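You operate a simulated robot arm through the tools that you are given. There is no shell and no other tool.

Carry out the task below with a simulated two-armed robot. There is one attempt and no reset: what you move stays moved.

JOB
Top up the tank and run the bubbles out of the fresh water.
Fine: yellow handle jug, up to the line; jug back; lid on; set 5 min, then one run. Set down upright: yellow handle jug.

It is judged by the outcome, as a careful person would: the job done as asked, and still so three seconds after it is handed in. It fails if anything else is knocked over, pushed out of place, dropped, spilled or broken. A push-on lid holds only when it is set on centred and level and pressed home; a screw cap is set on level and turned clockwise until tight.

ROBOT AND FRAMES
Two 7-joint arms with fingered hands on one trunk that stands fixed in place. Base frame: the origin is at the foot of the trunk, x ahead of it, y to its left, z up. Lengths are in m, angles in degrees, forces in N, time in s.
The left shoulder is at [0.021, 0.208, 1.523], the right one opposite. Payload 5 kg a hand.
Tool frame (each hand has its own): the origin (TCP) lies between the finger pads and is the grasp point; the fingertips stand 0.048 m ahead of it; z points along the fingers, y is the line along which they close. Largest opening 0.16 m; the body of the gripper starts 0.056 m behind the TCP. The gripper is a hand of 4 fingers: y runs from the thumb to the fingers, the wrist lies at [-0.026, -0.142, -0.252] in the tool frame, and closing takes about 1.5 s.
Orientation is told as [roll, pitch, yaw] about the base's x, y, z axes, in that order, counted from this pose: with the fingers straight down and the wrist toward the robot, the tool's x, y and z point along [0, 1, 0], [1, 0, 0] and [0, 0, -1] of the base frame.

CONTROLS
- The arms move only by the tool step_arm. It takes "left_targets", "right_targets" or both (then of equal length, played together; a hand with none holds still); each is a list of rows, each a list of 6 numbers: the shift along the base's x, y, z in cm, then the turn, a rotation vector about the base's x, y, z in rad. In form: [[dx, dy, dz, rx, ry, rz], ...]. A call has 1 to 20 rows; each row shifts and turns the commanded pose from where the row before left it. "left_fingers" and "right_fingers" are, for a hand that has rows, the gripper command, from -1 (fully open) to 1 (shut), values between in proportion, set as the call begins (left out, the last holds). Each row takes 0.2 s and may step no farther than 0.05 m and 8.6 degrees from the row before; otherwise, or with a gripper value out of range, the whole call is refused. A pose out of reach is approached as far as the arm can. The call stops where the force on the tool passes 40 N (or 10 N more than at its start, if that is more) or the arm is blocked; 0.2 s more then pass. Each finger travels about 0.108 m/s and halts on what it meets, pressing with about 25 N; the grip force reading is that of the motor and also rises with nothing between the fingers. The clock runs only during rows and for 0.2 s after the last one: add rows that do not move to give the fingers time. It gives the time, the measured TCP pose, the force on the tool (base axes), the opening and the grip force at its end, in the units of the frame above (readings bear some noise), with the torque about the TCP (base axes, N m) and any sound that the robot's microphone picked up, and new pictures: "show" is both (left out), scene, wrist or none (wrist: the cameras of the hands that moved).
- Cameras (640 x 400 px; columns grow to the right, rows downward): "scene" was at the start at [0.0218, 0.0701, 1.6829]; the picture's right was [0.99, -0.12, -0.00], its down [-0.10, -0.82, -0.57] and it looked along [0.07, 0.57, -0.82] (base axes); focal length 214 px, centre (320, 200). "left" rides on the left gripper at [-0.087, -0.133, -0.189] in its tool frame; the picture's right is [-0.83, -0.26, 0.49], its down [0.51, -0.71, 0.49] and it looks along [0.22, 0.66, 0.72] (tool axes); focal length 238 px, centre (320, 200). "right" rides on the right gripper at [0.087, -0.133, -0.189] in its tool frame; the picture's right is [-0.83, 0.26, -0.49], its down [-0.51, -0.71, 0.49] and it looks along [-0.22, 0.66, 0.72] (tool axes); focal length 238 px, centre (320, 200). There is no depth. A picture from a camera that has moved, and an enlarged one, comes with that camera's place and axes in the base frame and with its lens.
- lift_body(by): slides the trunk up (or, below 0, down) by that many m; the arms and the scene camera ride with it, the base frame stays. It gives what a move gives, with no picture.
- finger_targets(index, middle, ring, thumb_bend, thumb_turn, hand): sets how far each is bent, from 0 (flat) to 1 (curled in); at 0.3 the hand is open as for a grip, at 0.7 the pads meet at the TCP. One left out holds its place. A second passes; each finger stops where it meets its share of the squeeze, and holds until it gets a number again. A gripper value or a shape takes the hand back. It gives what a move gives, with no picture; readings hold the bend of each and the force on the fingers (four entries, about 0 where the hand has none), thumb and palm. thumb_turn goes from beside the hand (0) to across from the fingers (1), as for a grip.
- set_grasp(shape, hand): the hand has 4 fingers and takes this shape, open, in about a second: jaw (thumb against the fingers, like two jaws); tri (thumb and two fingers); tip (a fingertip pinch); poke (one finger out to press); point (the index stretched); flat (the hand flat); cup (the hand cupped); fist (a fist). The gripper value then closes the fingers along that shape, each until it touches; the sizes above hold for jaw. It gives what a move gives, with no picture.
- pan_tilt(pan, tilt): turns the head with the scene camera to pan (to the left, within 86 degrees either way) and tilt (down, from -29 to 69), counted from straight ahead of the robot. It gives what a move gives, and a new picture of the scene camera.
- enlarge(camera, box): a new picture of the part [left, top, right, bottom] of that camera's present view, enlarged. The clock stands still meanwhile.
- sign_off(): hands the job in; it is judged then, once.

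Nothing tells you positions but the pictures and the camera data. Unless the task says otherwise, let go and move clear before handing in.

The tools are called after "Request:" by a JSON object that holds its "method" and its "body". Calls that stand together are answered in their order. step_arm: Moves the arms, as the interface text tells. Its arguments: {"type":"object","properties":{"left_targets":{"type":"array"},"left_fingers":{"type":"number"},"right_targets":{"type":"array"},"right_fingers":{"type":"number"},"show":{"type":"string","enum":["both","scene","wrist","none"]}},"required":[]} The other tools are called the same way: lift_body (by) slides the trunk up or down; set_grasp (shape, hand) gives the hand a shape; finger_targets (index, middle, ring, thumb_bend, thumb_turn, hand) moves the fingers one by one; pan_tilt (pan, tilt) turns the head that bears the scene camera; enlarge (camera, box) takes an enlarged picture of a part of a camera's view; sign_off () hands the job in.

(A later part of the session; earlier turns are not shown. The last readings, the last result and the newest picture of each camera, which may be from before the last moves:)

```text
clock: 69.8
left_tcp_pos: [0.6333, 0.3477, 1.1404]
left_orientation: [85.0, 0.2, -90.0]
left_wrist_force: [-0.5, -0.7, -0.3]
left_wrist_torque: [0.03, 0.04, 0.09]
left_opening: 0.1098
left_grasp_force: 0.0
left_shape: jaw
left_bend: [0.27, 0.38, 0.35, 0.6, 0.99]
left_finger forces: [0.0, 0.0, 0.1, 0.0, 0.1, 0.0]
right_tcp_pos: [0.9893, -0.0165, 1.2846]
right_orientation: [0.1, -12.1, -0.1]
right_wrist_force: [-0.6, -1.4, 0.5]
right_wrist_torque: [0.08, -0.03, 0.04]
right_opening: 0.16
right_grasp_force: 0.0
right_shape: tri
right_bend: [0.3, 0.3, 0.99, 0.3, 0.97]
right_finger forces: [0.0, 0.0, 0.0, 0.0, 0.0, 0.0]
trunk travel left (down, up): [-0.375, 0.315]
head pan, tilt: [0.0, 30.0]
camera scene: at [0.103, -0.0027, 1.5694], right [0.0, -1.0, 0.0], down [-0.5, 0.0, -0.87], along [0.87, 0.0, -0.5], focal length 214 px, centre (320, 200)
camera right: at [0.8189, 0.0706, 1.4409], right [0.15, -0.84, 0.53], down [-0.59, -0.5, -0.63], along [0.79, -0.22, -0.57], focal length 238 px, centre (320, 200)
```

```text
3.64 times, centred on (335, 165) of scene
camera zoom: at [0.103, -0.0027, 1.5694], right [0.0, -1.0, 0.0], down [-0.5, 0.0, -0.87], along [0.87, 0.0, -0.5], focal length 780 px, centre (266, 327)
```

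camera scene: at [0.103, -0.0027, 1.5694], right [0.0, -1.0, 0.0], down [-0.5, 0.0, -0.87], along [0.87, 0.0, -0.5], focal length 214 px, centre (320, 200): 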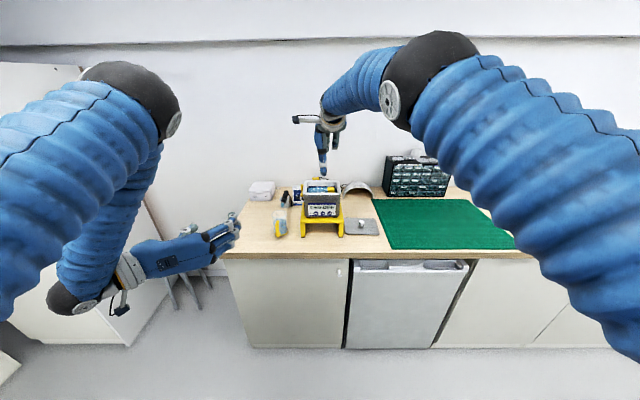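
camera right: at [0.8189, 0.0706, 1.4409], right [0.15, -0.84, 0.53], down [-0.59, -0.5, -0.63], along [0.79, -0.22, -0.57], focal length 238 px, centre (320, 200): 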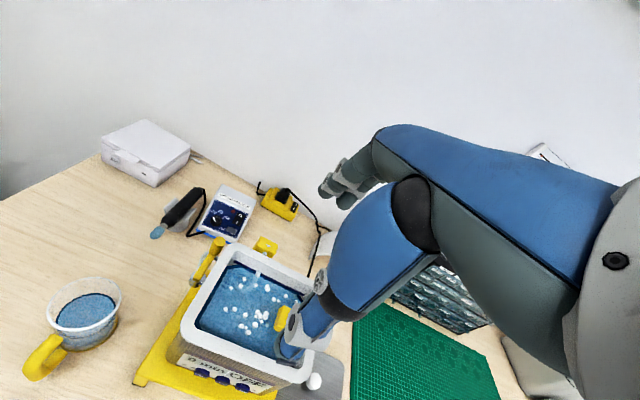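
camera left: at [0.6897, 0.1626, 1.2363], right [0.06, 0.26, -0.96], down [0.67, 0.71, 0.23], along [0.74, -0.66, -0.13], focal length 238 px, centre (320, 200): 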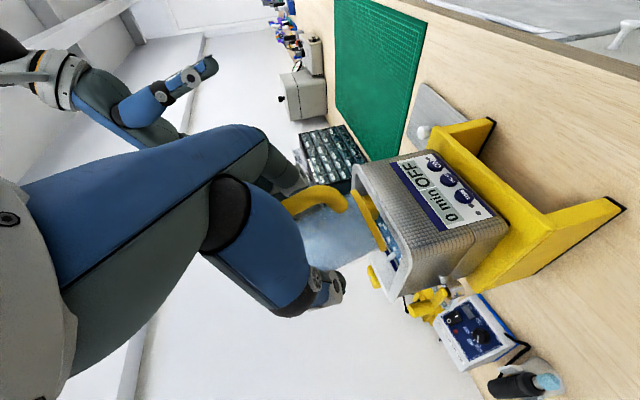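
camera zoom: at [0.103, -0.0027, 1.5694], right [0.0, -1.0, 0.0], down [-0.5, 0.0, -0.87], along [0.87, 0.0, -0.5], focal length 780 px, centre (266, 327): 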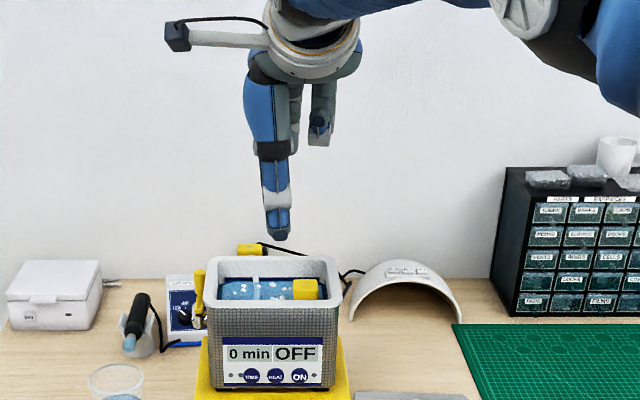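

The reach is fine with the 12° pitch. Now I'll move over the lid's knob, staying high while passing the tank, and then come down partway.

Request:
{"method": "step_arm", "body": {"right_targets": [[-0.2, -4.8, 0, 0, 0, 0], [-0.2, -4.8, 0, 0, 0, 0], [-0.2, -4.9, 0, 0, 0, 0], [-0.2, -4.95, 0, 0, 0, 0], [0, 0, -4.7, 0, 0, 0], [0, 0, -4.7, 0, 0, 0], [0, 0, -4.7, 0, 0, 0], [0, 0, -4.7, 0, 0, 0], [0, 0, -4.7, 0, 0, 0], [0, 0, 0, 0, 0, 0]], "right_fingers": -0.4, "show": "wrist"}}

Request:
{"method": "enlarge", "body": {"camera": "scene", "box": [310, 160, 430, 250]}}

Request:
{"method": "enlarge", "body": {"camera": "right", "box": [180, 240, 380, 400]}}

```text
clock: 72.0
left_tcp_pos: [0.6335, 0.3495, 1.1402]
left_orientation: [84.9, 0.1, -89.9]
left_wrist_force: [-0.7, 0.6, 0.4]
left_wrist_torque: [0.0, 0.01, -0.01]
left_opening: 0.1098
left_grasp_force: 0.0
left_shape: jaw
left_bend: [0.27, 0.38, 0.35, 0.6, 0.99]
left_finger forces: [0.1, 0.1, 0.0, 0.0, 0.0, 0.0]
right_tcp_pos: [0.9808, -0.2104, 1.0496]
right_orientation: [0.0, -12.0, 0.0]
right_wrist_force: [-1.1, -0.5, -0.1]
right_wrist_torque: [0.01, -0.06, 0.0]
right_opening: 0.1121
right_grasp_force: 0.1
right_shape: tri
right_bend: [0.73, 0.37, 0.99, 0.59, 0.99]
right_finger forces: [0.1, 0.0, 0.0, 0.1, 0.0, 0.0]
trunk travel left (down, up): [-0.375, 0.315]
head pan, tilt: [0.0, 30.0]
camera right: at [0.8106, -0.123, 1.2057], right [0.15, -0.83, 0.53], down [-0.59, -0.51, -0.63], along [0.79, -0.22, -0.57], focal length 238 px, centre (320, 200)
```

right: 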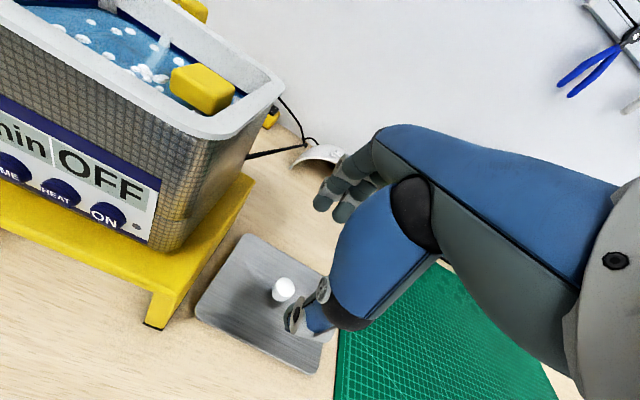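

```text
4.44 times, centred on (370, 205) of scene
camera zoom: at [0.1027, -0.0007, 1.5695], right [0.0, -1.0, 0.0], down [-0.5, 0.0, -0.87], along [0.87, 0.0, -0.5], focal length 953 px, centre (98, 178)
```

zoom: 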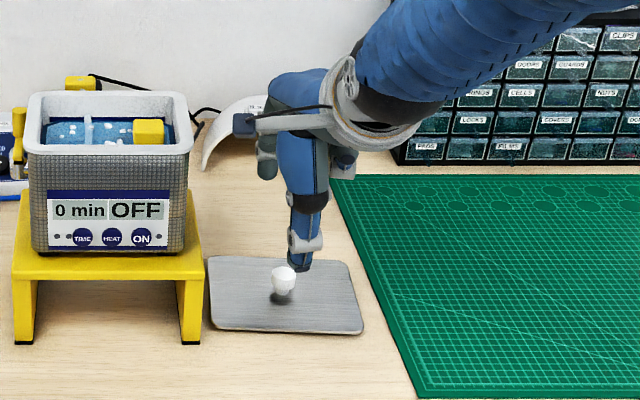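

```text
2.50 times, centred on (280, 320) of right
camera zoom: at [0.8106, -0.123, 1.2057], right [0.15, -0.83, 0.53], down [-0.59, -0.51, -0.63], along [0.79, -0.22, -0.57], focal length 596 px, centre (420, -100)
```

zoom: 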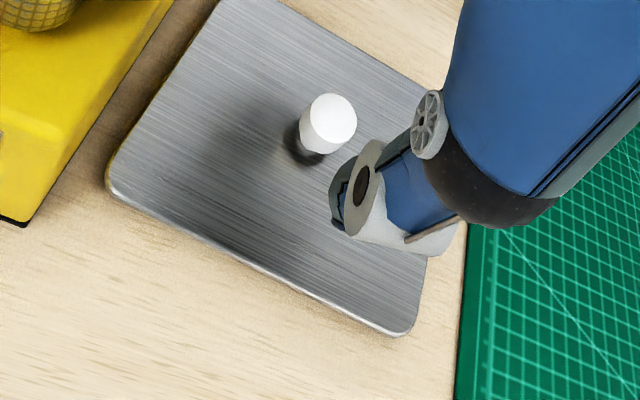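

The knob sits near (0.978, -0.211). I'll line the fingertips up with it, allowing for the pitch, and come down to just above it.

Request:
{"method": "step_arm", "body": {"right_targets": [[-0.6, -0.2, -1.5, 0, 0, 0], [-0.5, -0.1, -1.5, 0, 0, 0], [0, 0, -1.5, 0, 0, 0], [0, 0, -1.2, 0, 0, 0], [0, 0, 0, 0, 0, 0]], "right_fingers": -0.25, "show": "none"}}

Request:
{"method": "enlarge", "body": {"camera": "scene", "box": [330, 180, 400, 240]}}

Request:
{"method": "enlarge", "body": {"camera": "right", "box": [180, 240, 380, 400]}}

Request:
{"method": "enlarge", "body": {"camera": "left", "box": [0, 0, 640, 400]}}

```text
clock: 73.2
left_tcp_pos: [0.6328, 0.3494, 1.139]
left_orientation: [85.0, 0.0, -90.0]
left_wrist_force: [-0.7, -0.3, 0.3]
left_wrist_torque: [-0.01, 0.01, 0.01]
left_opening: 0.1099
left_grasp_force: 0.0
left_shape: jaw
left_bend: [0.27, 0.38, 0.35, 0.6, 0.99]
left_finger forces: [0.0, 0.1, 0.0, 0.1, 0.0, 0.0]
right_tcp_pos: [0.9704, -0.2123, 0.9929]
right_orientation: [0.1, -12.0, 0.0]
right_wrist_force: [0.5, -0.2, 0.2]
right_wrist_torque: [-0.01, -0.01, -0.02]
right_opening: 0.1005
right_grasp_force: 0.1
right_shape: tri
right_bend: [0.73, 0.4, 0.99, 0.63, 1.0]
right_finger forces: [0.1, 0.1, 0.0, 0.0, 0.0, 0.1]
trunk travel left (down, up): [-0.375, 0.315]
head pan, tilt: [0.0, 30.0]
```

```text
6.67 times, centred on (365, 210) of scene
camera zoom: at [0.1037, -0.0011, 1.5694], right [0.0, -1.0, 0.0], down [-0.5, 0.0, -0.87], along [0.87, 0.0, -0.5], focal length 1430 px, centre (20, 133)
```

zoom: 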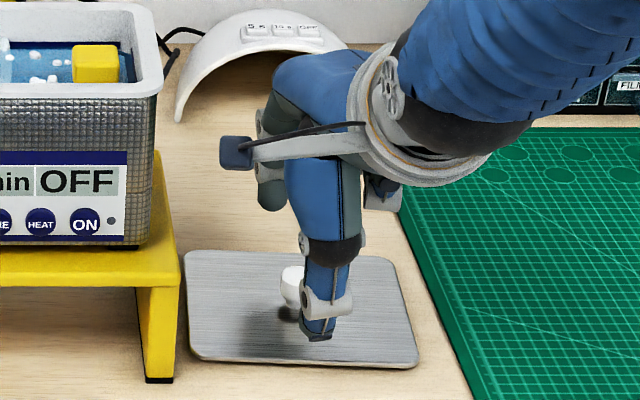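

```text
2.50 times, centred on (280, 320) of right
camera zoom: at [0.8008, -0.1246, 1.149], right [0.15, -0.83, 0.53], down [-0.59, -0.51, -0.63], along [0.79, -0.22, -0.57], focal length 596 px, centre (420, -100)
```

zoom: 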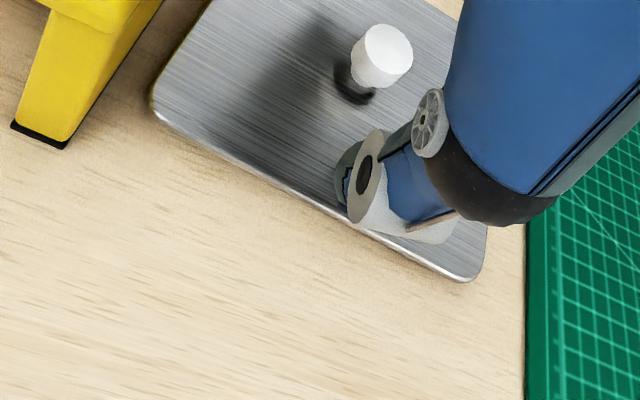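

```text
1.00 times, centred on (320, 200) of left (not enlarged: the box is as wide or as high as the picture)
camera zoom: at [0.4364, 0.4819, 1.0697], right [0.41, 0.26, -0.87], down [0.53, 0.71, 0.46], along [0.74, -0.66, 0.15], focal length 238 px, centre (320, 200)
```

zoom: 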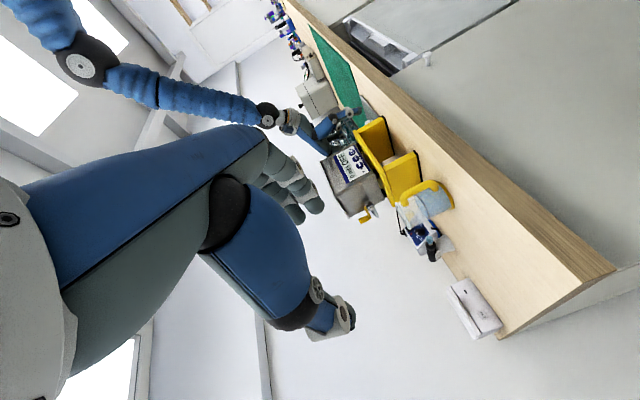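

The fingertips straddle the knob, thumb nearer the robot and index and middle beyond it. I'll come down the last 2 cm with force watched.

Request:
{"method": "step_arm", "body": {"right_targets": [[0, -0.1, -0.7, 0, 0, 0], [0, 0, -0.7, 0, 0, 0], [0, 0, -0.5, 0, 0, 0], [0, 0, -0.3, 0, 0, 0], [0, 0, 0, 0, 0, 0]], "right_fingers": 0.1, "show": "none"}}

Request:
{"method": "enlarge", "body": {"camera": "scene", "box": [340, 195, 390, 235]}}

Request:
{"method": "enlarge", "body": {"camera": "right", "box": [260, 220, 420, 340]}}

```text
clock: 74.3
left_tcp_pos: [0.6332, 0.3489, 1.1381]
left_orientation: [85.0, 0.0, -89.9]
left_wrist_force: [0.3, -0.1, -1.2]
left_wrist_torque: [0.01, 0.01, -0.01]
left_opening: 0.1099
left_grasp_force: 0.0
left_shape: jaw
left_bend: [0.27, 0.38, 0.35, 0.6, 0.99]
left_finger forces: [0.0, 0.1, 0.1, 0.0, 0.0, 0.0]
right_tcp_pos: [0.9705, -0.2128, 0.9716]
right_orientation: [-0.1, -12.1, -0.1]
right_wrist_force: [-0.3, -1.0, -0.1]
right_wrist_torque: [-0.01, 0.01, 0.01]
right_opening: 0.0729
right_grasp_force: 0.1
right_shape: tri
right_bend: [0.74, 0.47, 0.99, 0.71, 1.0]
right_finger forces: [0.0, 0.1, 0.0, 0.0, 0.0, 0.0]
trunk travel left (down, up): [-0.375, 0.315]
head pan, tilt: [0.0, 30.0]
```

```text
10.00 times, centred on (365, 215) of scene
camera zoom: at [0.1037, -0.0011, 1.5693], right [0.0, -1.0, 0.0], down [-0.5, 0.0, -0.87], along [0.87, 0.0, -0.5], focal length 2145 px, centre (-130, 50)
```

zoom: 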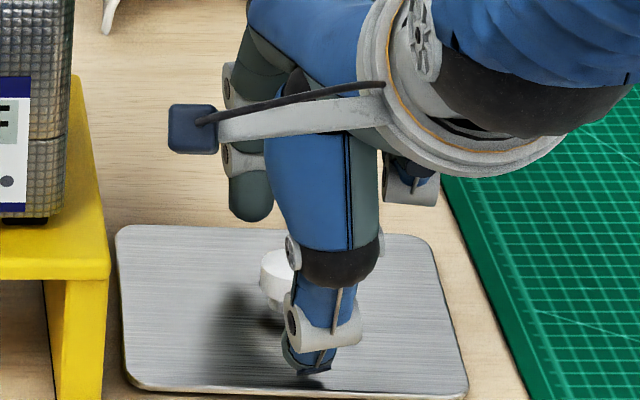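

```text
3.33 times, centred on (340, 280) of right
camera zoom: at [0.7996, -0.1256, 1.1277], right [0.15, -0.83, 0.53], down [-0.59, -0.51, -0.63], along [0.79, -0.22, -0.57], focal length 794 px, centre (253, -67)
```

zoom: 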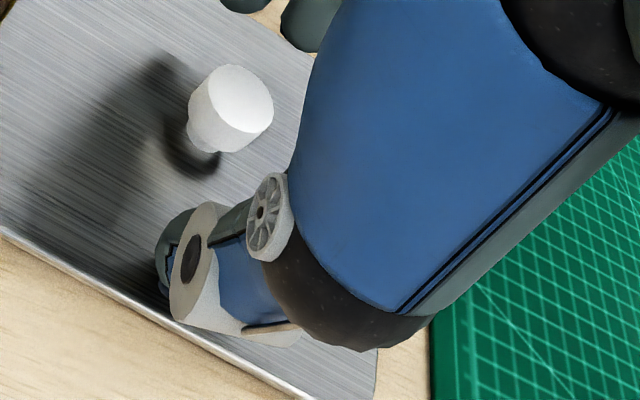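

At this pitch the thumb tip is near the plate while the fingertips are still above the knob. A flatter pitch with a sideways roll keeps the tips level and still reaches the tank, so I'll rise 4 cm, reorient, and check the tips again.

Request:
{"method": "step_arm", "body": {"right_targets": [[0, 0, 2, 0, 0, 0], [0, 0, 2, 0, 0, 0], [0, 0, 1, 0, 0.122, 0], [0.1, -0.6, 0, 0.116, 0, 0], [0.1, -0.6, 0, 0.116, 0, 0], [0.1, -0.6, 0, 0.117, 0, 0], [0, 0, 0, 0, 0, 0]], "right_fingers": -0.1, "show": "none"}}

Request:
{"method": "finger_targets", "body": {"hand": "right", "index": 0.42, "middle": 0.42, "thumb_bend": 0.6, "thumb_turn": 1.0}}

Request:
{"method": "enlarge", "body": {"camera": "scene", "box": [335, 175, 400, 235]}}

Request:
{"method": "enlarge", "body": {"camera": "right", "box": [220, 160, 420, 320]}}

```text
clock: 76.0
left_tcp_pos: [0.6338, 0.3502, 1.1384]
left_orientation: [85.0, 0.0, -90.1]
left_wrist_force: [-0.6, 0.2, -0.6]
left_wrist_torque: [-0.01, -0.04, -0.08]
left_opening: 0.1098
left_grasp_force: 0.1
left_shape: jaw
left_bend: [0.27, 0.38, 0.35, 0.6, 0.99]
left_finger forces: [0.1, 0.1, 0.0, 0.0, 0.0, 0.0]
right_tcp_pos: [0.9718, -0.2303, 1.0209]
right_orientation: [20.1, -4.7, -1.7]
right_wrist_force: [-0.8, 1.2, -0.4]
right_wrist_torque: [-0.11, 0.0, 0.0]
right_opening: 0.0877
right_grasp_force: 0.1
right_shape: tri
right_bend: [0.74, 0.43, 0.99, 0.67, 1.0]
right_finger forces: [0.0, 0.0, 0.1, 0.0, 0.0, 0.0]
trunk travel left (down, up): [-0.375, 0.315]
head pan, tilt: [0.0, 30.0]
```

```text
clock: 77.0
left_tcp_pos: [0.634, 0.3485, 1.1394]
left_orientation: [85.0, 0.0, -90.0]
left_wrist_force: [-0.4, 0.2, 0.1]
left_wrist_torque: [-0.01, 0.02, -0.04]
left_opening: 0.1099
left_grasp_force: 0.0
left_shape: jaw
left_bend: [0.27, 0.38, 0.35, 0.6, 0.99]
left_finger forces: [0.1, 0.0, 0.0, 0.0, 0.0, 0.1]
right_tcp_pos: [0.9728, -0.2316, 1.0217]
right_orientation: [20.1, -4.7, -1.8]
right_wrist_force: [0.1, -0.1, 0.3]
right_wrist_torque: [-0.01, 0.01, 0.0]
right_opening: 0.0869
right_grasp_force: 0.0
right_shape: fingers
right_bend: [0.42, 0.42, 0.99, 0.6, 1.0]
right_finger forces: [0.1, 0.0, 0.0, 0.0, 0.0, 0.1]
trunk travel left (down, up): [-0.375, 0.315]
head pan, tilt: [0.0, 30.0]
```

```text
6.67 times, centred on (368, 205) of scene
camera zoom: at [0.1038, -0.0011, 1.5693], right [0.0, -1.0, 0.0], down [-0.5, 0.0, -0.87], along [0.87, 0.0, -0.5], focal length 1430 px, centre (3, 167)
```

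zoom: 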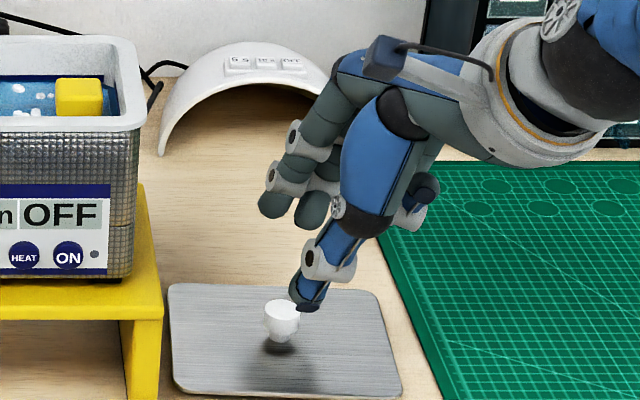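

```text
2.50 times, centred on (320, 240) of right
camera zoom: at [0.8224, -0.2094, 1.2153], right [0.21, -0.96, 0.19], down [-0.66, -0.29, -0.69], along [0.72, 0.02, -0.7], focal length 596 px, centre (320, 100)
```

zoom: 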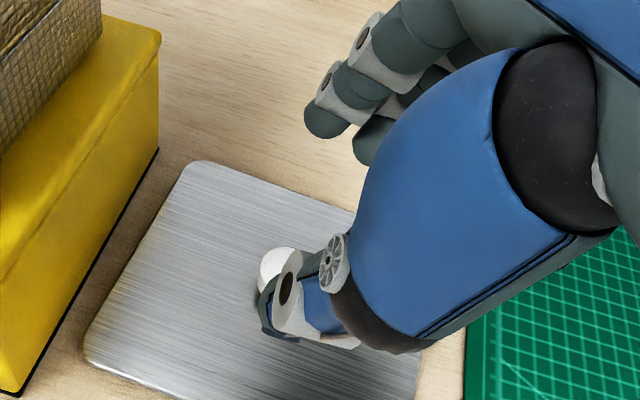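

By triangulation the thumb tip is 44 mm, the middle 37 mm and the index 31 mm below the TCP, which suits the knob. I'll shift 7 mm left to centre and lower the open fingers around it.

Request:
{"method": "step_arm", "body": {"right_targets": [[0, 0.35, -1.5, 0, 0, 0], [0, 0.35, -1.5, 0, 0, 0], [0, 0, -1.5, 0, 0, 0], [0, 0, -1, 0, 0, 0], [0, 0, -0.5, 0, 0, 0], [0, 0, -0.3, 0, 0, 0], [0, 0, 0, 0, 0, 0]], "show": "none"}}

Request:
{"method": "enlarge", "body": {"camera": "scene", "box": [340, 190, 395, 235]}}

Request:
{"method": "enlarge", "body": {"camera": "right", "box": [220, 160, 420, 320]}}

```text
clock: 78.5
left_tcp_pos: [0.6307, 0.3486, 1.1415]
left_orientation: [85.2, 0.0, -90.0]
left_wrist_force: [0.5, -0.6, -0.3]
left_wrist_torque: [-0.02, -0.01, 0.0]
left_opening: 0.1099
left_grasp_force: 0.0
left_shape: jaw
left_bend: [0.27, 0.38, 0.35, 0.6, 0.99]
left_finger forces: [0.0, 0.0, 0.0, 0.0, 0.0, 0.1]
right_tcp_pos: [0.9729, -0.224, 0.9649]
right_orientation: [20.1, -5.2, -2.0]
right_wrist_force: [-3.9, -5.3, 33.7]
right_wrist_torque: [-0.02, 1.33, 0.22]
right_opening: 0.0863
right_grasp_force: 16.1
right_shape: fingers
right_bend: [0.42, 0.42, 0.99, 0.61, 1.0]
right_finger forces: [0.0, 0.1, 0.0, 0.0, 33.1, 0.0]
trunk travel left (down, up): [-0.375, 0.315]
head pan, tilt: [0.0, 30.0]
```

```text
8.89 times, centred on (368, 212) of scene
camera zoom: at [0.1, -0.001, 1.5699], right [0.0, -1.0, 0.0], down [-0.5, 0.0, -0.87], along [0.87, 0.0, -0.5], focal length 1906 px, centre (-102, 89)
```

zoom: 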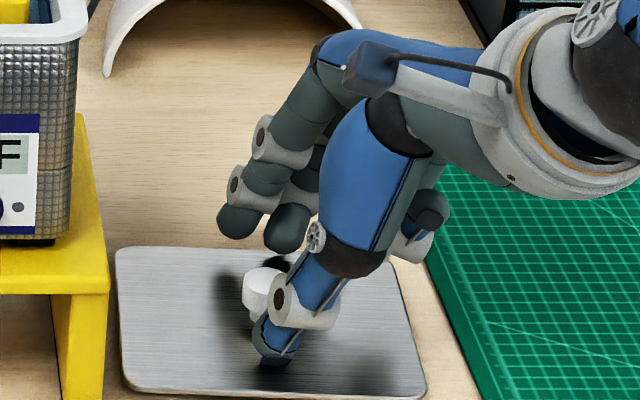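

```text
2.50 times, centred on (320, 240) of right
camera zoom: at [0.8216, -0.203, 1.1576], right [0.21, -0.96, 0.19], down [-0.66, -0.28, -0.7], along [0.72, 0.02, -0.69], focal length 596 px, centre (320, 100)
```

zoom: 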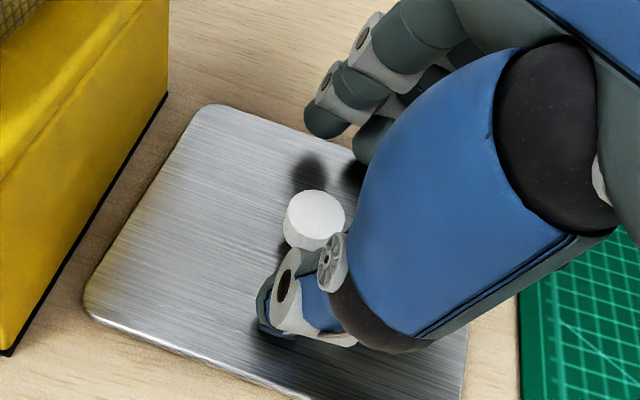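

The thumb reaches lower than the fingers in this posture and has just touched the plate. A better way is the mirror of the jug grip: fingers pitched 45° forward-down and closing sideways along y, so thumb and fingers stay level and the reach improves. I'll rise clear first and check that the lid hasn't shifted.

Request:
{"method": "step_arm", "body": {"right_targets": [[0, 0, 1, 0, 0, 0], [0, 0, 2, 0, 0, 0], [0, 0, 4, 0, 0, 0], [-1, -1, 4, -0.116, 0, 0], [-2, -2, 4, -0.116, 0, 0], [-2, -2, 3, -0.117, 0.087, 0], [0, 0, 0, 0, 0, 0]], "show": "none"}}

Request:
{"method": "set_grasp", "body": {"hand": "right", "shape": "tri"}}

Request:
{"method": "step_arm", "body": {"right_targets": [[0, 0, 0, -0.0472, -0.0472, 0.114], [0, 0, 0, -0.0472, -0.0472, 0.114], [0, 0, 0, -0.0472, -0.0472, 0.114], [0, 0, 0, -0.0472, -0.0472, 0.114], [0, 0, 0, -0.0472, -0.0472, 0.114], [0, 0, 0, -0.0472, -0.0472, 0.114], [0, 0, 0, -0.0472, -0.0472, 0.114], [0, 0, 0, -0.0472, -0.0472, 0.114], [0, 0, 0, -0.0472, -0.0472, 0.114], [0, 0, 0, -0.0472, -0.0472, 0.114], [0, 0, 0, -0.0472, -0.0472, 0.114], [0, 0, 0, -0.0472, -0.0472, 0.114], [0, 0, 0, -0.0472, -0.0472, 0.114], [0, 0, 0, 0, 0, 0]], "right_fingers": -0.2, "show": "both"}}

Request:
{"method": "enlarge", "body": {"camera": "scene", "box": [300, 150, 440, 250]}}

```text
clock: 80.2
left_tcp_pos: [0.6346, 0.3483, 1.1393]
left_orientation: [84.8, 0.1, -89.9]
left_wrist_force: [-0.1, -0.5, 0.7]
left_wrist_torque: [0.02, 0.01, 0.03]
left_opening: 0.1098
left_grasp_force: 0.1
left_shape: jaw
left_bend: [0.27, 0.38, 0.35, 0.6, 0.99]
left_finger forces: [0.0, 0.0, 0.1, 0.0, 0.0, 0.0]
right_tcp_pos: [0.9233, -0.2746, 1.1385]
right_orientation: [0.0, 0.0, -0.4]
right_wrist_force: [0.6, -1.2, -0.4]
right_wrist_torque: [0.09, 0.0, -0.01]
right_opening: 0.0866
right_grasp_force: 0.1
right_shape: fingers
right_bend: [0.42, 0.42, 0.99, 0.6, 1.0]
right_finger forces: [0.1, 0.0, 0.1, 0.0, 0.0, 0.0]
trunk travel left (down, up): [-0.375, 0.315]
head pan, tilt: [0.0, 30.0]
```

```text
clock: 81.0
left_tcp_pos: [0.6341, 0.3488, 1.1397]
left_orientation: [85.0, 0.0, -90.0]
left_wrist_force: [0.0, -0.7, 0.5]
left_wrist_torque: [0.0, -0.01, 0.03]
left_opening: 0.1098
left_grasp_force: 0.0
left_shape: jaw
left_bend: [0.27, 0.38, 0.35, 0.6, 0.99]
left_finger forces: [0.0, 0.1, 0.0, 0.0, 0.0, 0.0]
right_tcp_pos: [0.9228, -0.2732, 1.1394]
right_orientation: [0.0, 0.0, -0.3]
right_wrist_force: [0.3, -0.5, 0.6]
right_wrist_torque: [-0.02, -0.01, 0.01]
right_opening: 0.1595
right_grasp_force: 0.0
right_shape: tri
right_bend: [0.3, 0.3, 0.99, 0.3, 0.98]
right_finger forces: [0.0, 0.0, 0.0, 0.0, 0.0, 0.0]
trunk travel left (down, up): [-0.375, 0.315]
head pan, tilt: [0.0, 30.0]
```

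```text
clock: 84.0
left_tcp_pos: [0.6336, 0.3492, 1.1383]
left_orientation: [85.1, 0.1, -90.1]
left_wrist_force: [-0.4, 0.4, -0.3]
left_wrist_torque: [0.0, -0.02, -0.02]
left_opening: 0.1099
left_grasp_force: 0.0
left_shape: jaw
left_bend: [0.27, 0.38, 0.35, 0.6, 0.99]
left_finger forces: [0.0, 0.1, 0.0, 0.0, 0.0, 0.1]
right_tcp_pos: [0.9234, -0.2737, 1.1394]
right_orientation: [-44.9, -0.3, 89.7]
right_wrist_force: [0.4, -0.3, 1.1]
right_wrist_torque: [-0.03, -0.02, 0.01]
right_opening: 0.0963
right_grasp_force: 0.0
right_shape: tri
right_bend: [0.74, 0.41, 0.99, 0.65, 1.0]
right_finger forces: [0.0, 0.0, 0.0, 0.0, 0.1, 0.0]
trunk travel left (down, up): [-0.375, 0.315]
head pan, tilt: [0.0, 30.0]
camera scene: at [0.1035, -0.0011, 1.5694], right [0.0, -1.0, 0.0], down [-0.5, 0.0, -0.87], along [0.87, 0.0, -0.5], focal length 214 px, centre (320, 200)
camera right: at [0.727, -0.4053, 1.2094], right [0.25, 0.25, 0.94], down [0.7, -0.71, 0.01], along [0.67, 0.66, -0.35], focal length 238 px, centre (320, 200)
```

scene: 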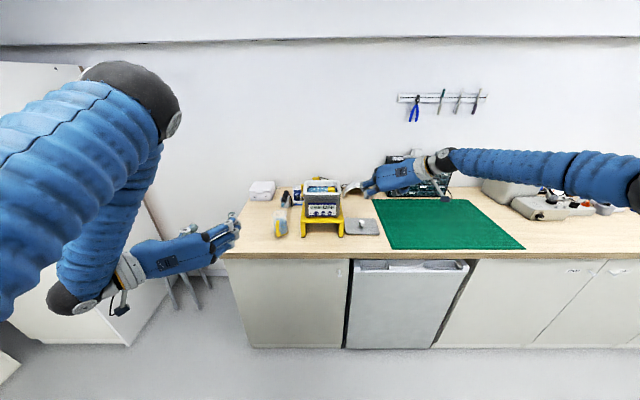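
right: 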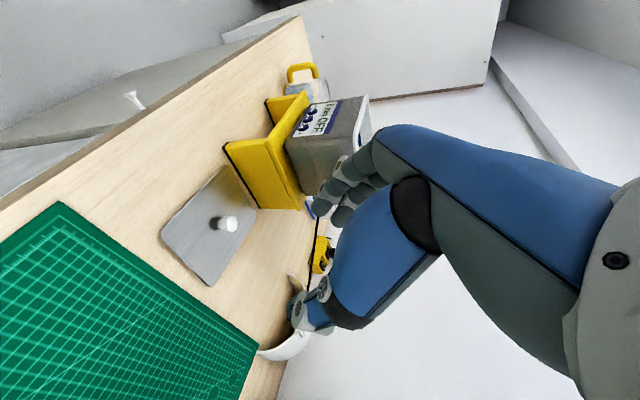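

```text
4.00 times, centred on (370, 200) of scene
camera zoom: at [0.1035, -0.0011, 1.5694], right [0.0, -1.0, 0.0], down [-0.5, 0.0, -0.87], along [0.87, 0.0, -0.5], focal length 858 px, centre (120, 200)
```

zoom: 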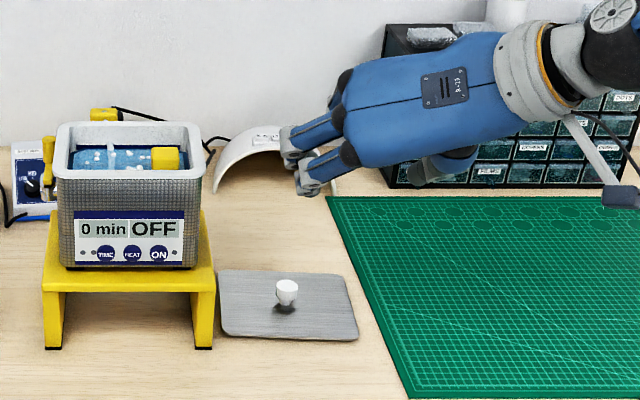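

The lid hasn't moved. In this posture I'll set index, middle and thumb to matching bends and come down over the knob from the robot's side.

Request:
{"method": "finger_targets", "body": {"hand": "right", "index": 0.43, "middle": 0.43, "thumb_bend": 0.6, "thumb_turn": 1.0}}

Request:
{"method": "step_arm", "body": {"right_targets": [[0.8, 2.0, -3, 0, 0, 0], [0.8, 2.0, -3, 0, 0, 0], [0.8, 1.9, -3, 0, 0, 0], [0, 0, -2, 0, 0, 0], [0, 0, 0, 0, 0, 0]], "show": "none"}}

Request:
{"method": "enlarge", "body": {"camera": "scene", "box": [330, 180, 400, 240]}}

Request:
{"method": "enlarge", "body": {"camera": "right", "box": [120, 120, 440, 380]}}

```text
clock: 85.0
left_tcp_pos: [0.6331, 0.3502, 1.1394]
left_orientation: [85.0, 0.0, -89.9]
left_wrist_force: [-0.4, 0.1, 0.3]
left_wrist_torque: [0.02, 0.0, -0.02]
left_opening: 0.1099
left_grasp_force: 0.1
left_shape: jaw
left_bend: [0.27, 0.38, 0.35, 0.6, 0.99]
left_finger forces: [0.0, 0.1, 0.0, 0.0, 0.0, 0.0]
right_tcp_pos: [0.9239, -0.2738, 1.1362]
right_orientation: [-44.9, -0.3, 89.8]
right_wrist_force: [0.0, -0.4, 1.1]
right_wrist_torque: [0.0, -0.02, 0.05]
right_opening: 0.085
right_grasp_force: 0.1
right_shape: fingers
right_bend: [0.43, 0.43, 0.99, 0.6, 1.0]
right_finger forces: [0.0, 0.1, 0.0, 0.1, 0.0, 0.1]
trunk travel left (down, up): [-0.375, 0.315]
head pan, tilt: [0.0, 30.0]
```

```text
clock: 86.2
left_tcp_pos: [0.6336, 0.3491, 1.1396]
left_orientation: [85.0, 0.0, -90.0]
left_wrist_force: [0.1, 0.3, 0.3]
left_wrist_torque: [0.0, 0.01, -0.01]
left_opening: 0.1099
left_grasp_force: 0.0
left_shape: jaw
left_bend: [0.27, 0.38, 0.35, 0.6, 0.99]
left_finger forces: [0.0, 0.1, 0.0, 0.0, 0.1, 0.0]
right_tcp_pos: [0.9472, -0.2114, 1.0284]
right_orientation: [-44.9, -0.3, 89.8]
right_wrist_force: [-0.3, 0.9, -0.1]
right_wrist_torque: [-0.03, -0.02, -0.02]
right_opening: 0.0851
right_grasp_force: 0.1
right_shape: fingers
right_bend: [0.43, 0.43, 0.99, 0.6, 1.0]
right_finger forces: [0.2, 0.0, 0.0, 0.1, 0.1, 0.1]
trunk travel left (down, up): [-0.375, 0.315]
head pan, tilt: [0.0, 30.0]
```

```text
6.67 times, centred on (365, 210) of scene
camera zoom: at [0.1036, -0.0006, 1.5694], right [0.0, -1.0, 0.0], down [-0.5, 0.0, -0.87], along [0.87, 0.0, -0.5], focal length 1430 px, centre (20, 133)
```

zoom: 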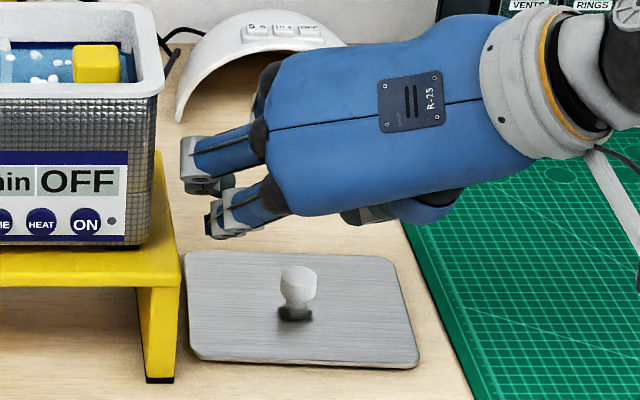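

```text
1.54 times, centred on (280, 250) of right
camera zoom: at [0.7511, -0.3439, 1.0996], right [0.25, 0.25, 0.93], down [0.7, -0.71, 0.01], along [0.67, 0.66, -0.35], focal length 367 px, centre (382, 123)
```

zoom: 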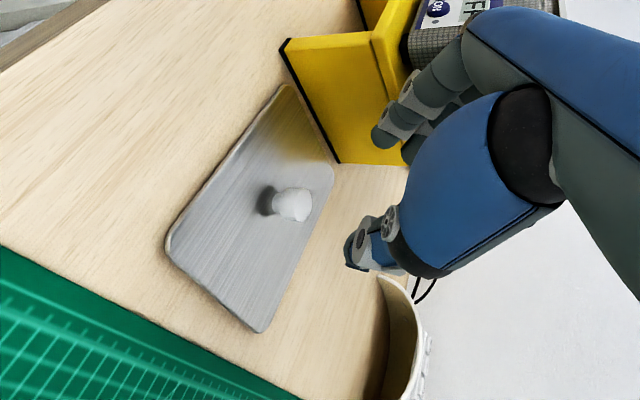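

The tips are level now. I'll shift slightly to centre on the knob (8 mm right, 7 mm forward) and come down.

Request:
{"method": "step_arm", "body": {"right_targets": [[0.35, -0.45, -1, 0, 0, 0], [0.35, -0.45, -1, 0, 0, 0], [0, 0, -1.2, 0, 0, 0], [0, 0, -1.2, 0, 0, 0], [0, 0, 0, 0, 0, 0]], "show": "none"}}

Request:
{"method": "enlarge", "body": {"camera": "scene", "box": [330, 180, 400, 240]}}

Request:
{"method": "enlarge", "body": {"camera": "right", "box": [200, 140, 420, 320]}}

```text
clock: 87.5
left_tcp_pos: [0.6346, 0.3493, 1.1398]
left_orientation: [85.0, 0.0, -90.0]
left_wrist_force: [-0.8, 0.8, -0.3]
left_wrist_torque: [-0.04, -0.01, 0.02]
left_opening: 0.1096
left_grasp_force: 0.0
left_shape: jaw
left_bend: [0.27, 0.38, 0.35, 0.6, 0.99]
left_finger forces: [0.1, 0.0, 0.0, 0.1, 0.1, 0.0]
right_tcp_pos: [0.9545, -0.2236, 0.9848]
right_orientation: [-44.9, -0.3, 89.7]
right_wrist_force: [0.2, 0.2, 0.2]
right_wrist_torque: [0.0, -0.01, -0.02]
right_opening: 0.0848
right_grasp_force: 0.0
right_shape: fingers
right_bend: [0.43, 0.43, 0.99, 0.6, 1.0]
right_finger forces: [0.0, 0.0, 0.0, 0.0, 0.0, 0.0]
trunk travel left (down, up): [-0.375, 0.315]
head pan, tilt: [0.0, 30.0]
```

```text
6.67 times, centred on (365, 210) of scene
camera zoom: at [0.1035, -0.0012, 1.5694], right [0.0, -1.0, 0.0], down [-0.5, 0.0, -0.87], along [0.87, 0.0, -0.5], focal length 1430 px, centre (20, 133)
```

zoom: 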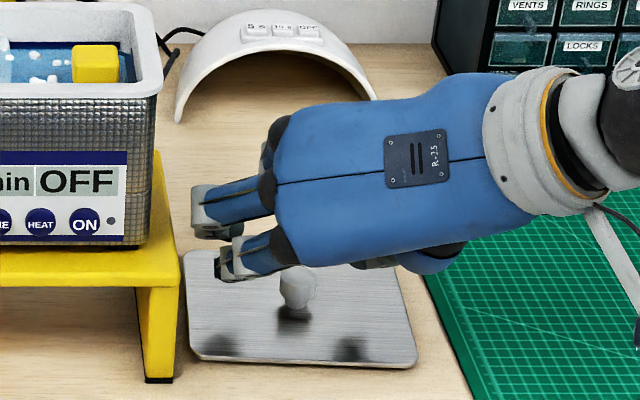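

```text
2.22 times, centred on (310, 230) of right
camera zoom: at [0.758, -0.3552, 1.0557], right [0.25, 0.25, 0.94], down [0.7, -0.71, 0.01], along [0.67, 0.66, -0.35], focal length 530 px, centre (342, 133)
```

zoom: 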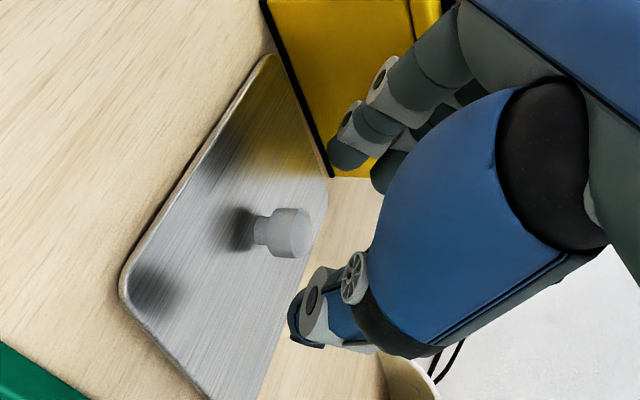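

Request:
{"method": "step_arm", "body": {"right_targets": [[0, 0, -0.8, 0, 0, 0], [0, 0, -0.6, 0, 0, 0], [0, 0, -0.4, 0, 0, 0], [0, 0, -0.3, 0, 0, 0], [0, 0, 0, 0, 0, 0]], "show": "none"}}

Request:
{"method": "enlarge", "body": {"camera": "scene", "box": [330, 180, 400, 240]}}

Request:
{"method": "enlarge", "body": {"camera": "right", "box": [200, 140, 420, 320]}}

```text
clock: 88.7
left_tcp_pos: [0.6339, 0.3492, 1.1404]
left_orientation: [85.0, 0.0, -90.0]
left_wrist_force: [0.6, -0.6, 0.7]
left_wrist_torque: [-0.04, -0.03, -0.02]
left_opening: 0.1099
left_grasp_force: 0.1
left_shape: jaw
left_bend: [0.27, 0.38, 0.35, 0.6, 0.99]
left_finger forces: [0.1, 0.1, 0.1, 0.1, 0.0, 0.0]
right_tcp_pos: [0.9556, -0.2247, 0.9624]
right_orientation: [-44.9, -0.3, 89.8]
right_wrist_force: [-0.7, -0.2, 0.5]
right_wrist_torque: [-0.02, 0.01, -0.03]
right_opening: 0.0851
right_grasp_force: 0.0
right_shape: fingers
right_bend: [0.43, 0.43, 0.99, 0.6, 1.0]
right_finger forces: [0.1, 0.0, 0.0, 0.0, 0.0, 0.0]
trunk travel left (down, up): [-0.375, 0.315]
head pan, tilt: [0.0, 30.0]
```

```text
6.67 times, centred on (365, 210) of scene
camera zoom: at [0.1038, -0.0012, 1.5693], right [0.0, -1.0, 0.0], down [-0.5, 0.0, -0.87], along [0.87, 0.0, -0.5], focal length 1430 px, centre (20, 133)
```

zoom: 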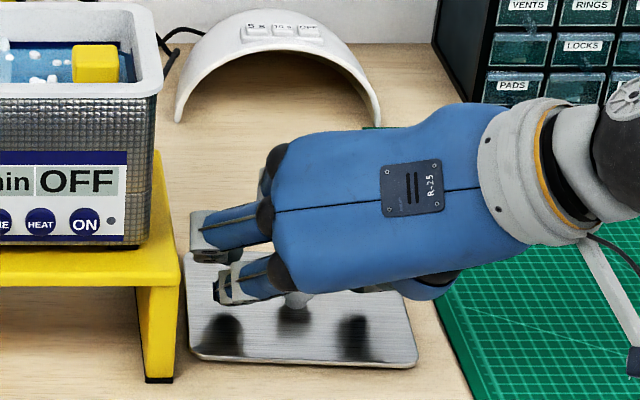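

```text
2.22 times, centred on (310, 230) of right
camera zoom: at [0.7584, -0.3558, 1.0341], right [0.25, 0.25, 0.93], down [0.7, -0.71, 0.01], along [0.67, 0.66, -0.35], focal length 530 px, centre (342, 133)
```

zoom: 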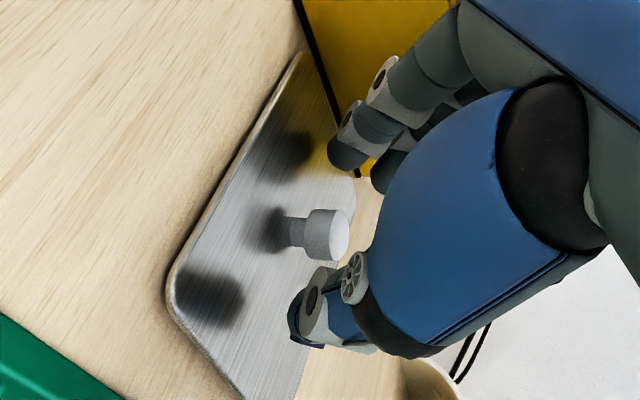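

The knob's cap is now between thumb and index at matching height. I'll lower another 5 mm and close the fingers on it.

Request:
{"method": "step_arm", "body": {"right_targets": [[0, 0.1, -0.3, 0, 0, 0], [0, 0, -0.2, 0, 0, 0], [0, 0, 0, 0, 0, 0]], "show": "none"}}

Request:
{"method": "finger_targets", "body": {"hand": "right", "index": 0.55, "middle": 0.55, "thumb_bend": 0.72}}

Request:
{"method": "enlarge", "body": {"camera": "right", "box": [200, 140, 420, 320]}}

Request:
{"method": "enlarge", "body": {"camera": "scene", "box": [330, 180, 400, 240]}}

```text
clock: 89.5
left_tcp_pos: [0.634, 0.3491, 1.1391]
left_orientation: [84.9, 0.0, -90.0]
left_wrist_force: [0.6, -1.0, 1.0]
left_wrist_torque: [-0.02, -0.04, 0.04]
left_opening: 0.11
left_grasp_force: 0.1
left_shape: jaw
left_bend: [0.27, 0.38, 0.35, 0.6, 0.99]
left_finger forces: [0.0, 0.1, 0.0, 0.1, 0.0, 0.1]
right_tcp_pos: [0.955, -0.2219, 0.9582]
right_orientation: [-44.9, -0.3, 89.8]
right_wrist_force: [-0.1, -1.1, 0.7]
right_wrist_torque: [0.03, -0.03, -0.01]
right_opening: 0.0848
right_grasp_force: 0.0
right_shape: fingers
right_bend: [0.43, 0.43, 0.99, 0.6, 1.0]
right_finger forces: [0.3, 0.0, 0.0, 0.0, 0.1, 0.0]
trunk travel left (down, up): [-0.375, 0.315]
head pan, tilt: [0.0, 30.0]
```

```text
clock: 90.5
left_tcp_pos: [0.6329, 0.3495, 1.1404]
left_orientation: [84.9, 0.0, -90.0]
left_wrist_force: [-0.4, 0.3, -0.2]
left_wrist_torque: [-0.02, 0.02, -0.01]
left_opening: 0.1095
left_grasp_force: 0.1
left_shape: jaw
left_bend: [0.27, 0.38, 0.35, 0.6, 0.99]
left_finger forces: [0.1, 0.1, 0.0, 0.0, 0.0, 0.0]
right_tcp_pos: [0.9545, -0.2236, 0.9602]
right_orientation: [-44.9, -0.3, 89.7]
right_wrist_force: [0.7, -1.4, 6.3]
right_wrist_torque: [0.35, -0.17, -0.05]
right_opening: 0.0395
right_grasp_force: 4.2
right_shape: fingers
right_bend: [0.54, 0.55, 0.99, 0.71, 1.0]
right_finger forces: [6.5, 0.0, 0.0, 0.0, 1.3, 0.0]
trunk travel left (down, up): [-0.375, 0.315]
head pan, tilt: [0.0, 30.0]
```

```text
2.22 times, centred on (310, 230) of right
camera zoom: at [0.7582, -0.3548, 1.0299], right [0.25, 0.25, 0.94], down [0.7, -0.71, 0.01], along [0.67, 0.65, -0.35], focal length 530 px, centre (342, 133)
```

zoom: 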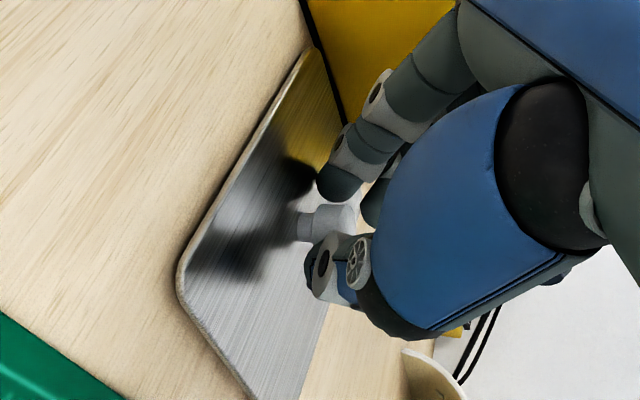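

```text
6.67 times, centred on (365, 210) of scene
camera zoom: at [0.1032, -0.0012, 1.5694], right [0.0, -1.0, 0.0], down [-0.5, 0.0, -0.87], along [0.87, 0.0, -0.5], focal length 1430 px, centre (20, 133)
```

zoom: 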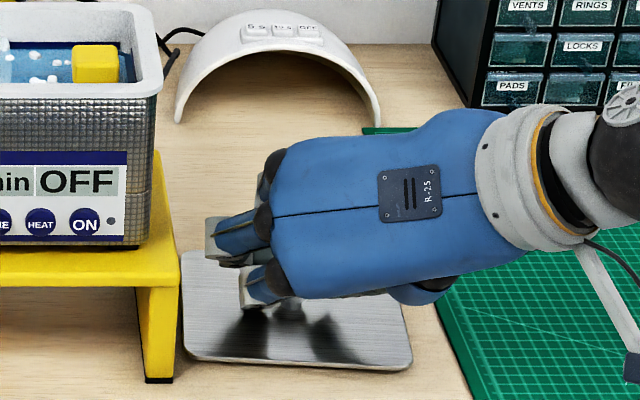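

The index tip is just pressing the plate (6 N upward), so I'll lift 5 mm and then finish closing on the knob.

Request:
{"method": "step_arm", "body": {"right_targets": [[0, 0, 0.5, 0, 0, 0], [0, 0, 0, 0, 0, 0]], "show": "none"}}

Request:
{"method": "finger_targets", "body": {"hand": "right", "index": 0.62, "middle": 0.62, "thumb_bend": 0.76}}

Request:
{"method": "enlarge", "body": {"camera": "right", "box": [250, 160, 370, 280]}}

Request:
{"method": "enlarge", "body": {"camera": "scene", "box": [330, 180, 400, 240]}}

```text
clock: 91.0
left_tcp_pos: [0.6338, 0.3493, 1.1395]
left_orientation: [85.1, 0.0, -90.1]
left_wrist_force: [0.3, 0.2, 0.7]
left_wrist_torque: [0.01, -0.02, 0.02]
left_opening: 0.11
left_grasp_force: 0.0
left_shape: jaw
left_bend: [0.27, 0.38, 0.35, 0.6, 0.99]
left_finger forces: [0.0, 0.0, 0.0, 0.0, 0.1, 0.0]
right_tcp_pos: [0.9536, -0.2225, 0.9611]
right_orientation: [-45.0, -0.2, 89.8]
right_wrist_force: [0.0, -0.5, 0.3]
right_wrist_torque: [0.03, 0.0, -0.01]
right_opening: 0.037
right_grasp_force: 0.4
right_shape: fingers
right_bend: [0.55, 0.55, 0.99, 0.72, 1.0]
right_finger forces: [0.0, 0.1, 0.0, 0.0, 0.3, 0.0]
trunk travel left (down, up): [-0.375, 0.315]
head pan, tilt: [0.0, 30.0]
```

```text
clock: 92.0
left_tcp_pos: [0.6327, 0.3488, 1.1387]
left_orientation: [85.0, 0.0, -90.0]
left_wrist_force: [0.3, -0.6, -0.5]
left_wrist_torque: [-0.02, 0.02, 0.0]
left_opening: 0.1099
left_grasp_force: 0.0
left_shape: jaw
left_bend: [0.27, 0.38, 0.35, 0.6, 0.99]
left_finger forces: [0.0, 0.0, 0.0, 0.1, 0.0, 0.0]
right_tcp_pos: [0.9544, -0.2243, 0.964]
right_orientation: [-44.9, -0.3, 89.7]
right_wrist_force: [-0.1, 0.6, 1.0]
right_wrist_torque: [0.02, 0.01, 0.01]
right_opening: 0.0313
right_grasp_force: 7.4
right_shape: fingers
right_bend: [0.56, 0.62, 0.99, 0.74, 1.0]
right_finger forces: [8.2, 0.0, 0.0, 0.1, 6.9, 0.0]
trunk travel left (down, up): [-0.375, 0.315]
head pan, tilt: [0.0, 30.0]
```

```text
3.33 times, centred on (310, 220) of right
camera zoom: at [0.758, -0.3549, 1.0345], right [0.25, 0.25, 0.93], down [0.7, -0.71, 0.01], along [0.67, 0.66, -0.35], focal length 794 px, centre (353, 133)
```

zoom: 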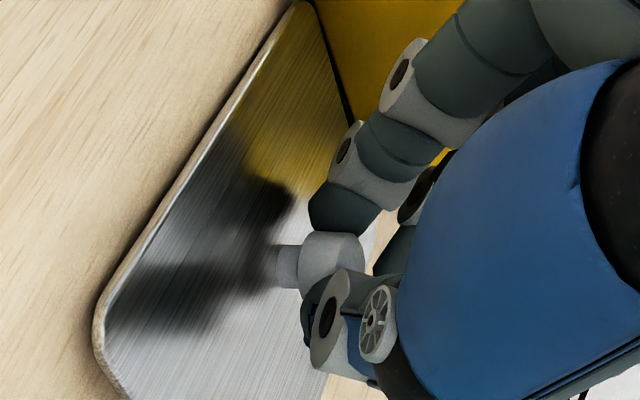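

```text
6.67 times, centred on (365, 210) of scene
camera zoom: at [0.1039, -0.0013, 1.5693], right [0.0, -1.0, 0.0], down [-0.5, 0.0, -0.87], along [0.87, 0.0, -0.5], focal length 1430 px, centre (20, 133)
```

zoom: 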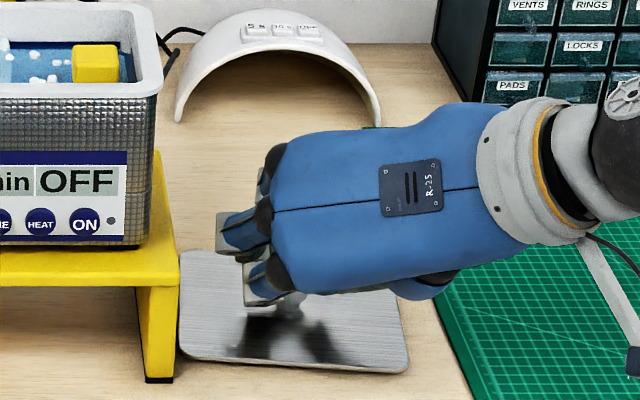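

Index and thumb now pinch the knob's cap with about 8 N and the plate is free of contact. I'll tighten the pinch.

Request:
{"method": "finger_targets", "body": {"hand": "right", "index": 0.8, "thumb_bend": 0.95}}

Request:
{"method": "enlarge", "body": {"camera": "right", "box": [250, 160, 370, 280]}}

```text
clock: 93.0
left_tcp_pos: [0.634, 0.3493, 1.1404]
left_orientation: [85.1, 0.0, -90.0]
left_wrist_force: [0.6, 0.5, 0.8]
left_wrist_torque: [-0.01, 0.0, 0.0]
left_opening: 0.1097
left_grasp_force: 0.1
left_shape: jaw
left_bend: [0.27, 0.38, 0.35, 0.6, 0.99]
left_finger forces: [0.0, 0.0, 0.1, 0.1, 0.0, 0.0]
right_tcp_pos: [0.955, -0.2229, 0.9634]
right_orientation: [-44.9, -0.3, 89.9]
right_wrist_force: [0.3, -0.2, -0.5]
right_wrist_torque: [-0.04, 0.03, -0.02]
right_opening: 0.0207
right_grasp_force: 0.0
right_shape: fingers
right_bend: [0.52, 0.62, 0.99, 0.88, 1.0]
right_finger forces: [0.2, 0.1, 0.0, 0.0, 0.1, 0.0]
trunk travel left (down, up): [-0.375, 0.315]
head pan, tilt: [0.0, 30.0]
```

```text
3.33 times, centred on (310, 220) of right
camera zoom: at [0.758, -0.3549, 1.0346], right [0.25, 0.25, 0.93], down [0.7, -0.71, 0.01], along [0.67, 0.66, -0.35], focal length 794 px, centre (353, 133)
```

zoom: 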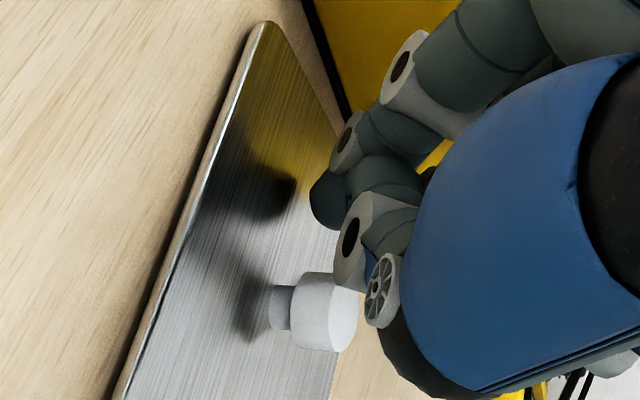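

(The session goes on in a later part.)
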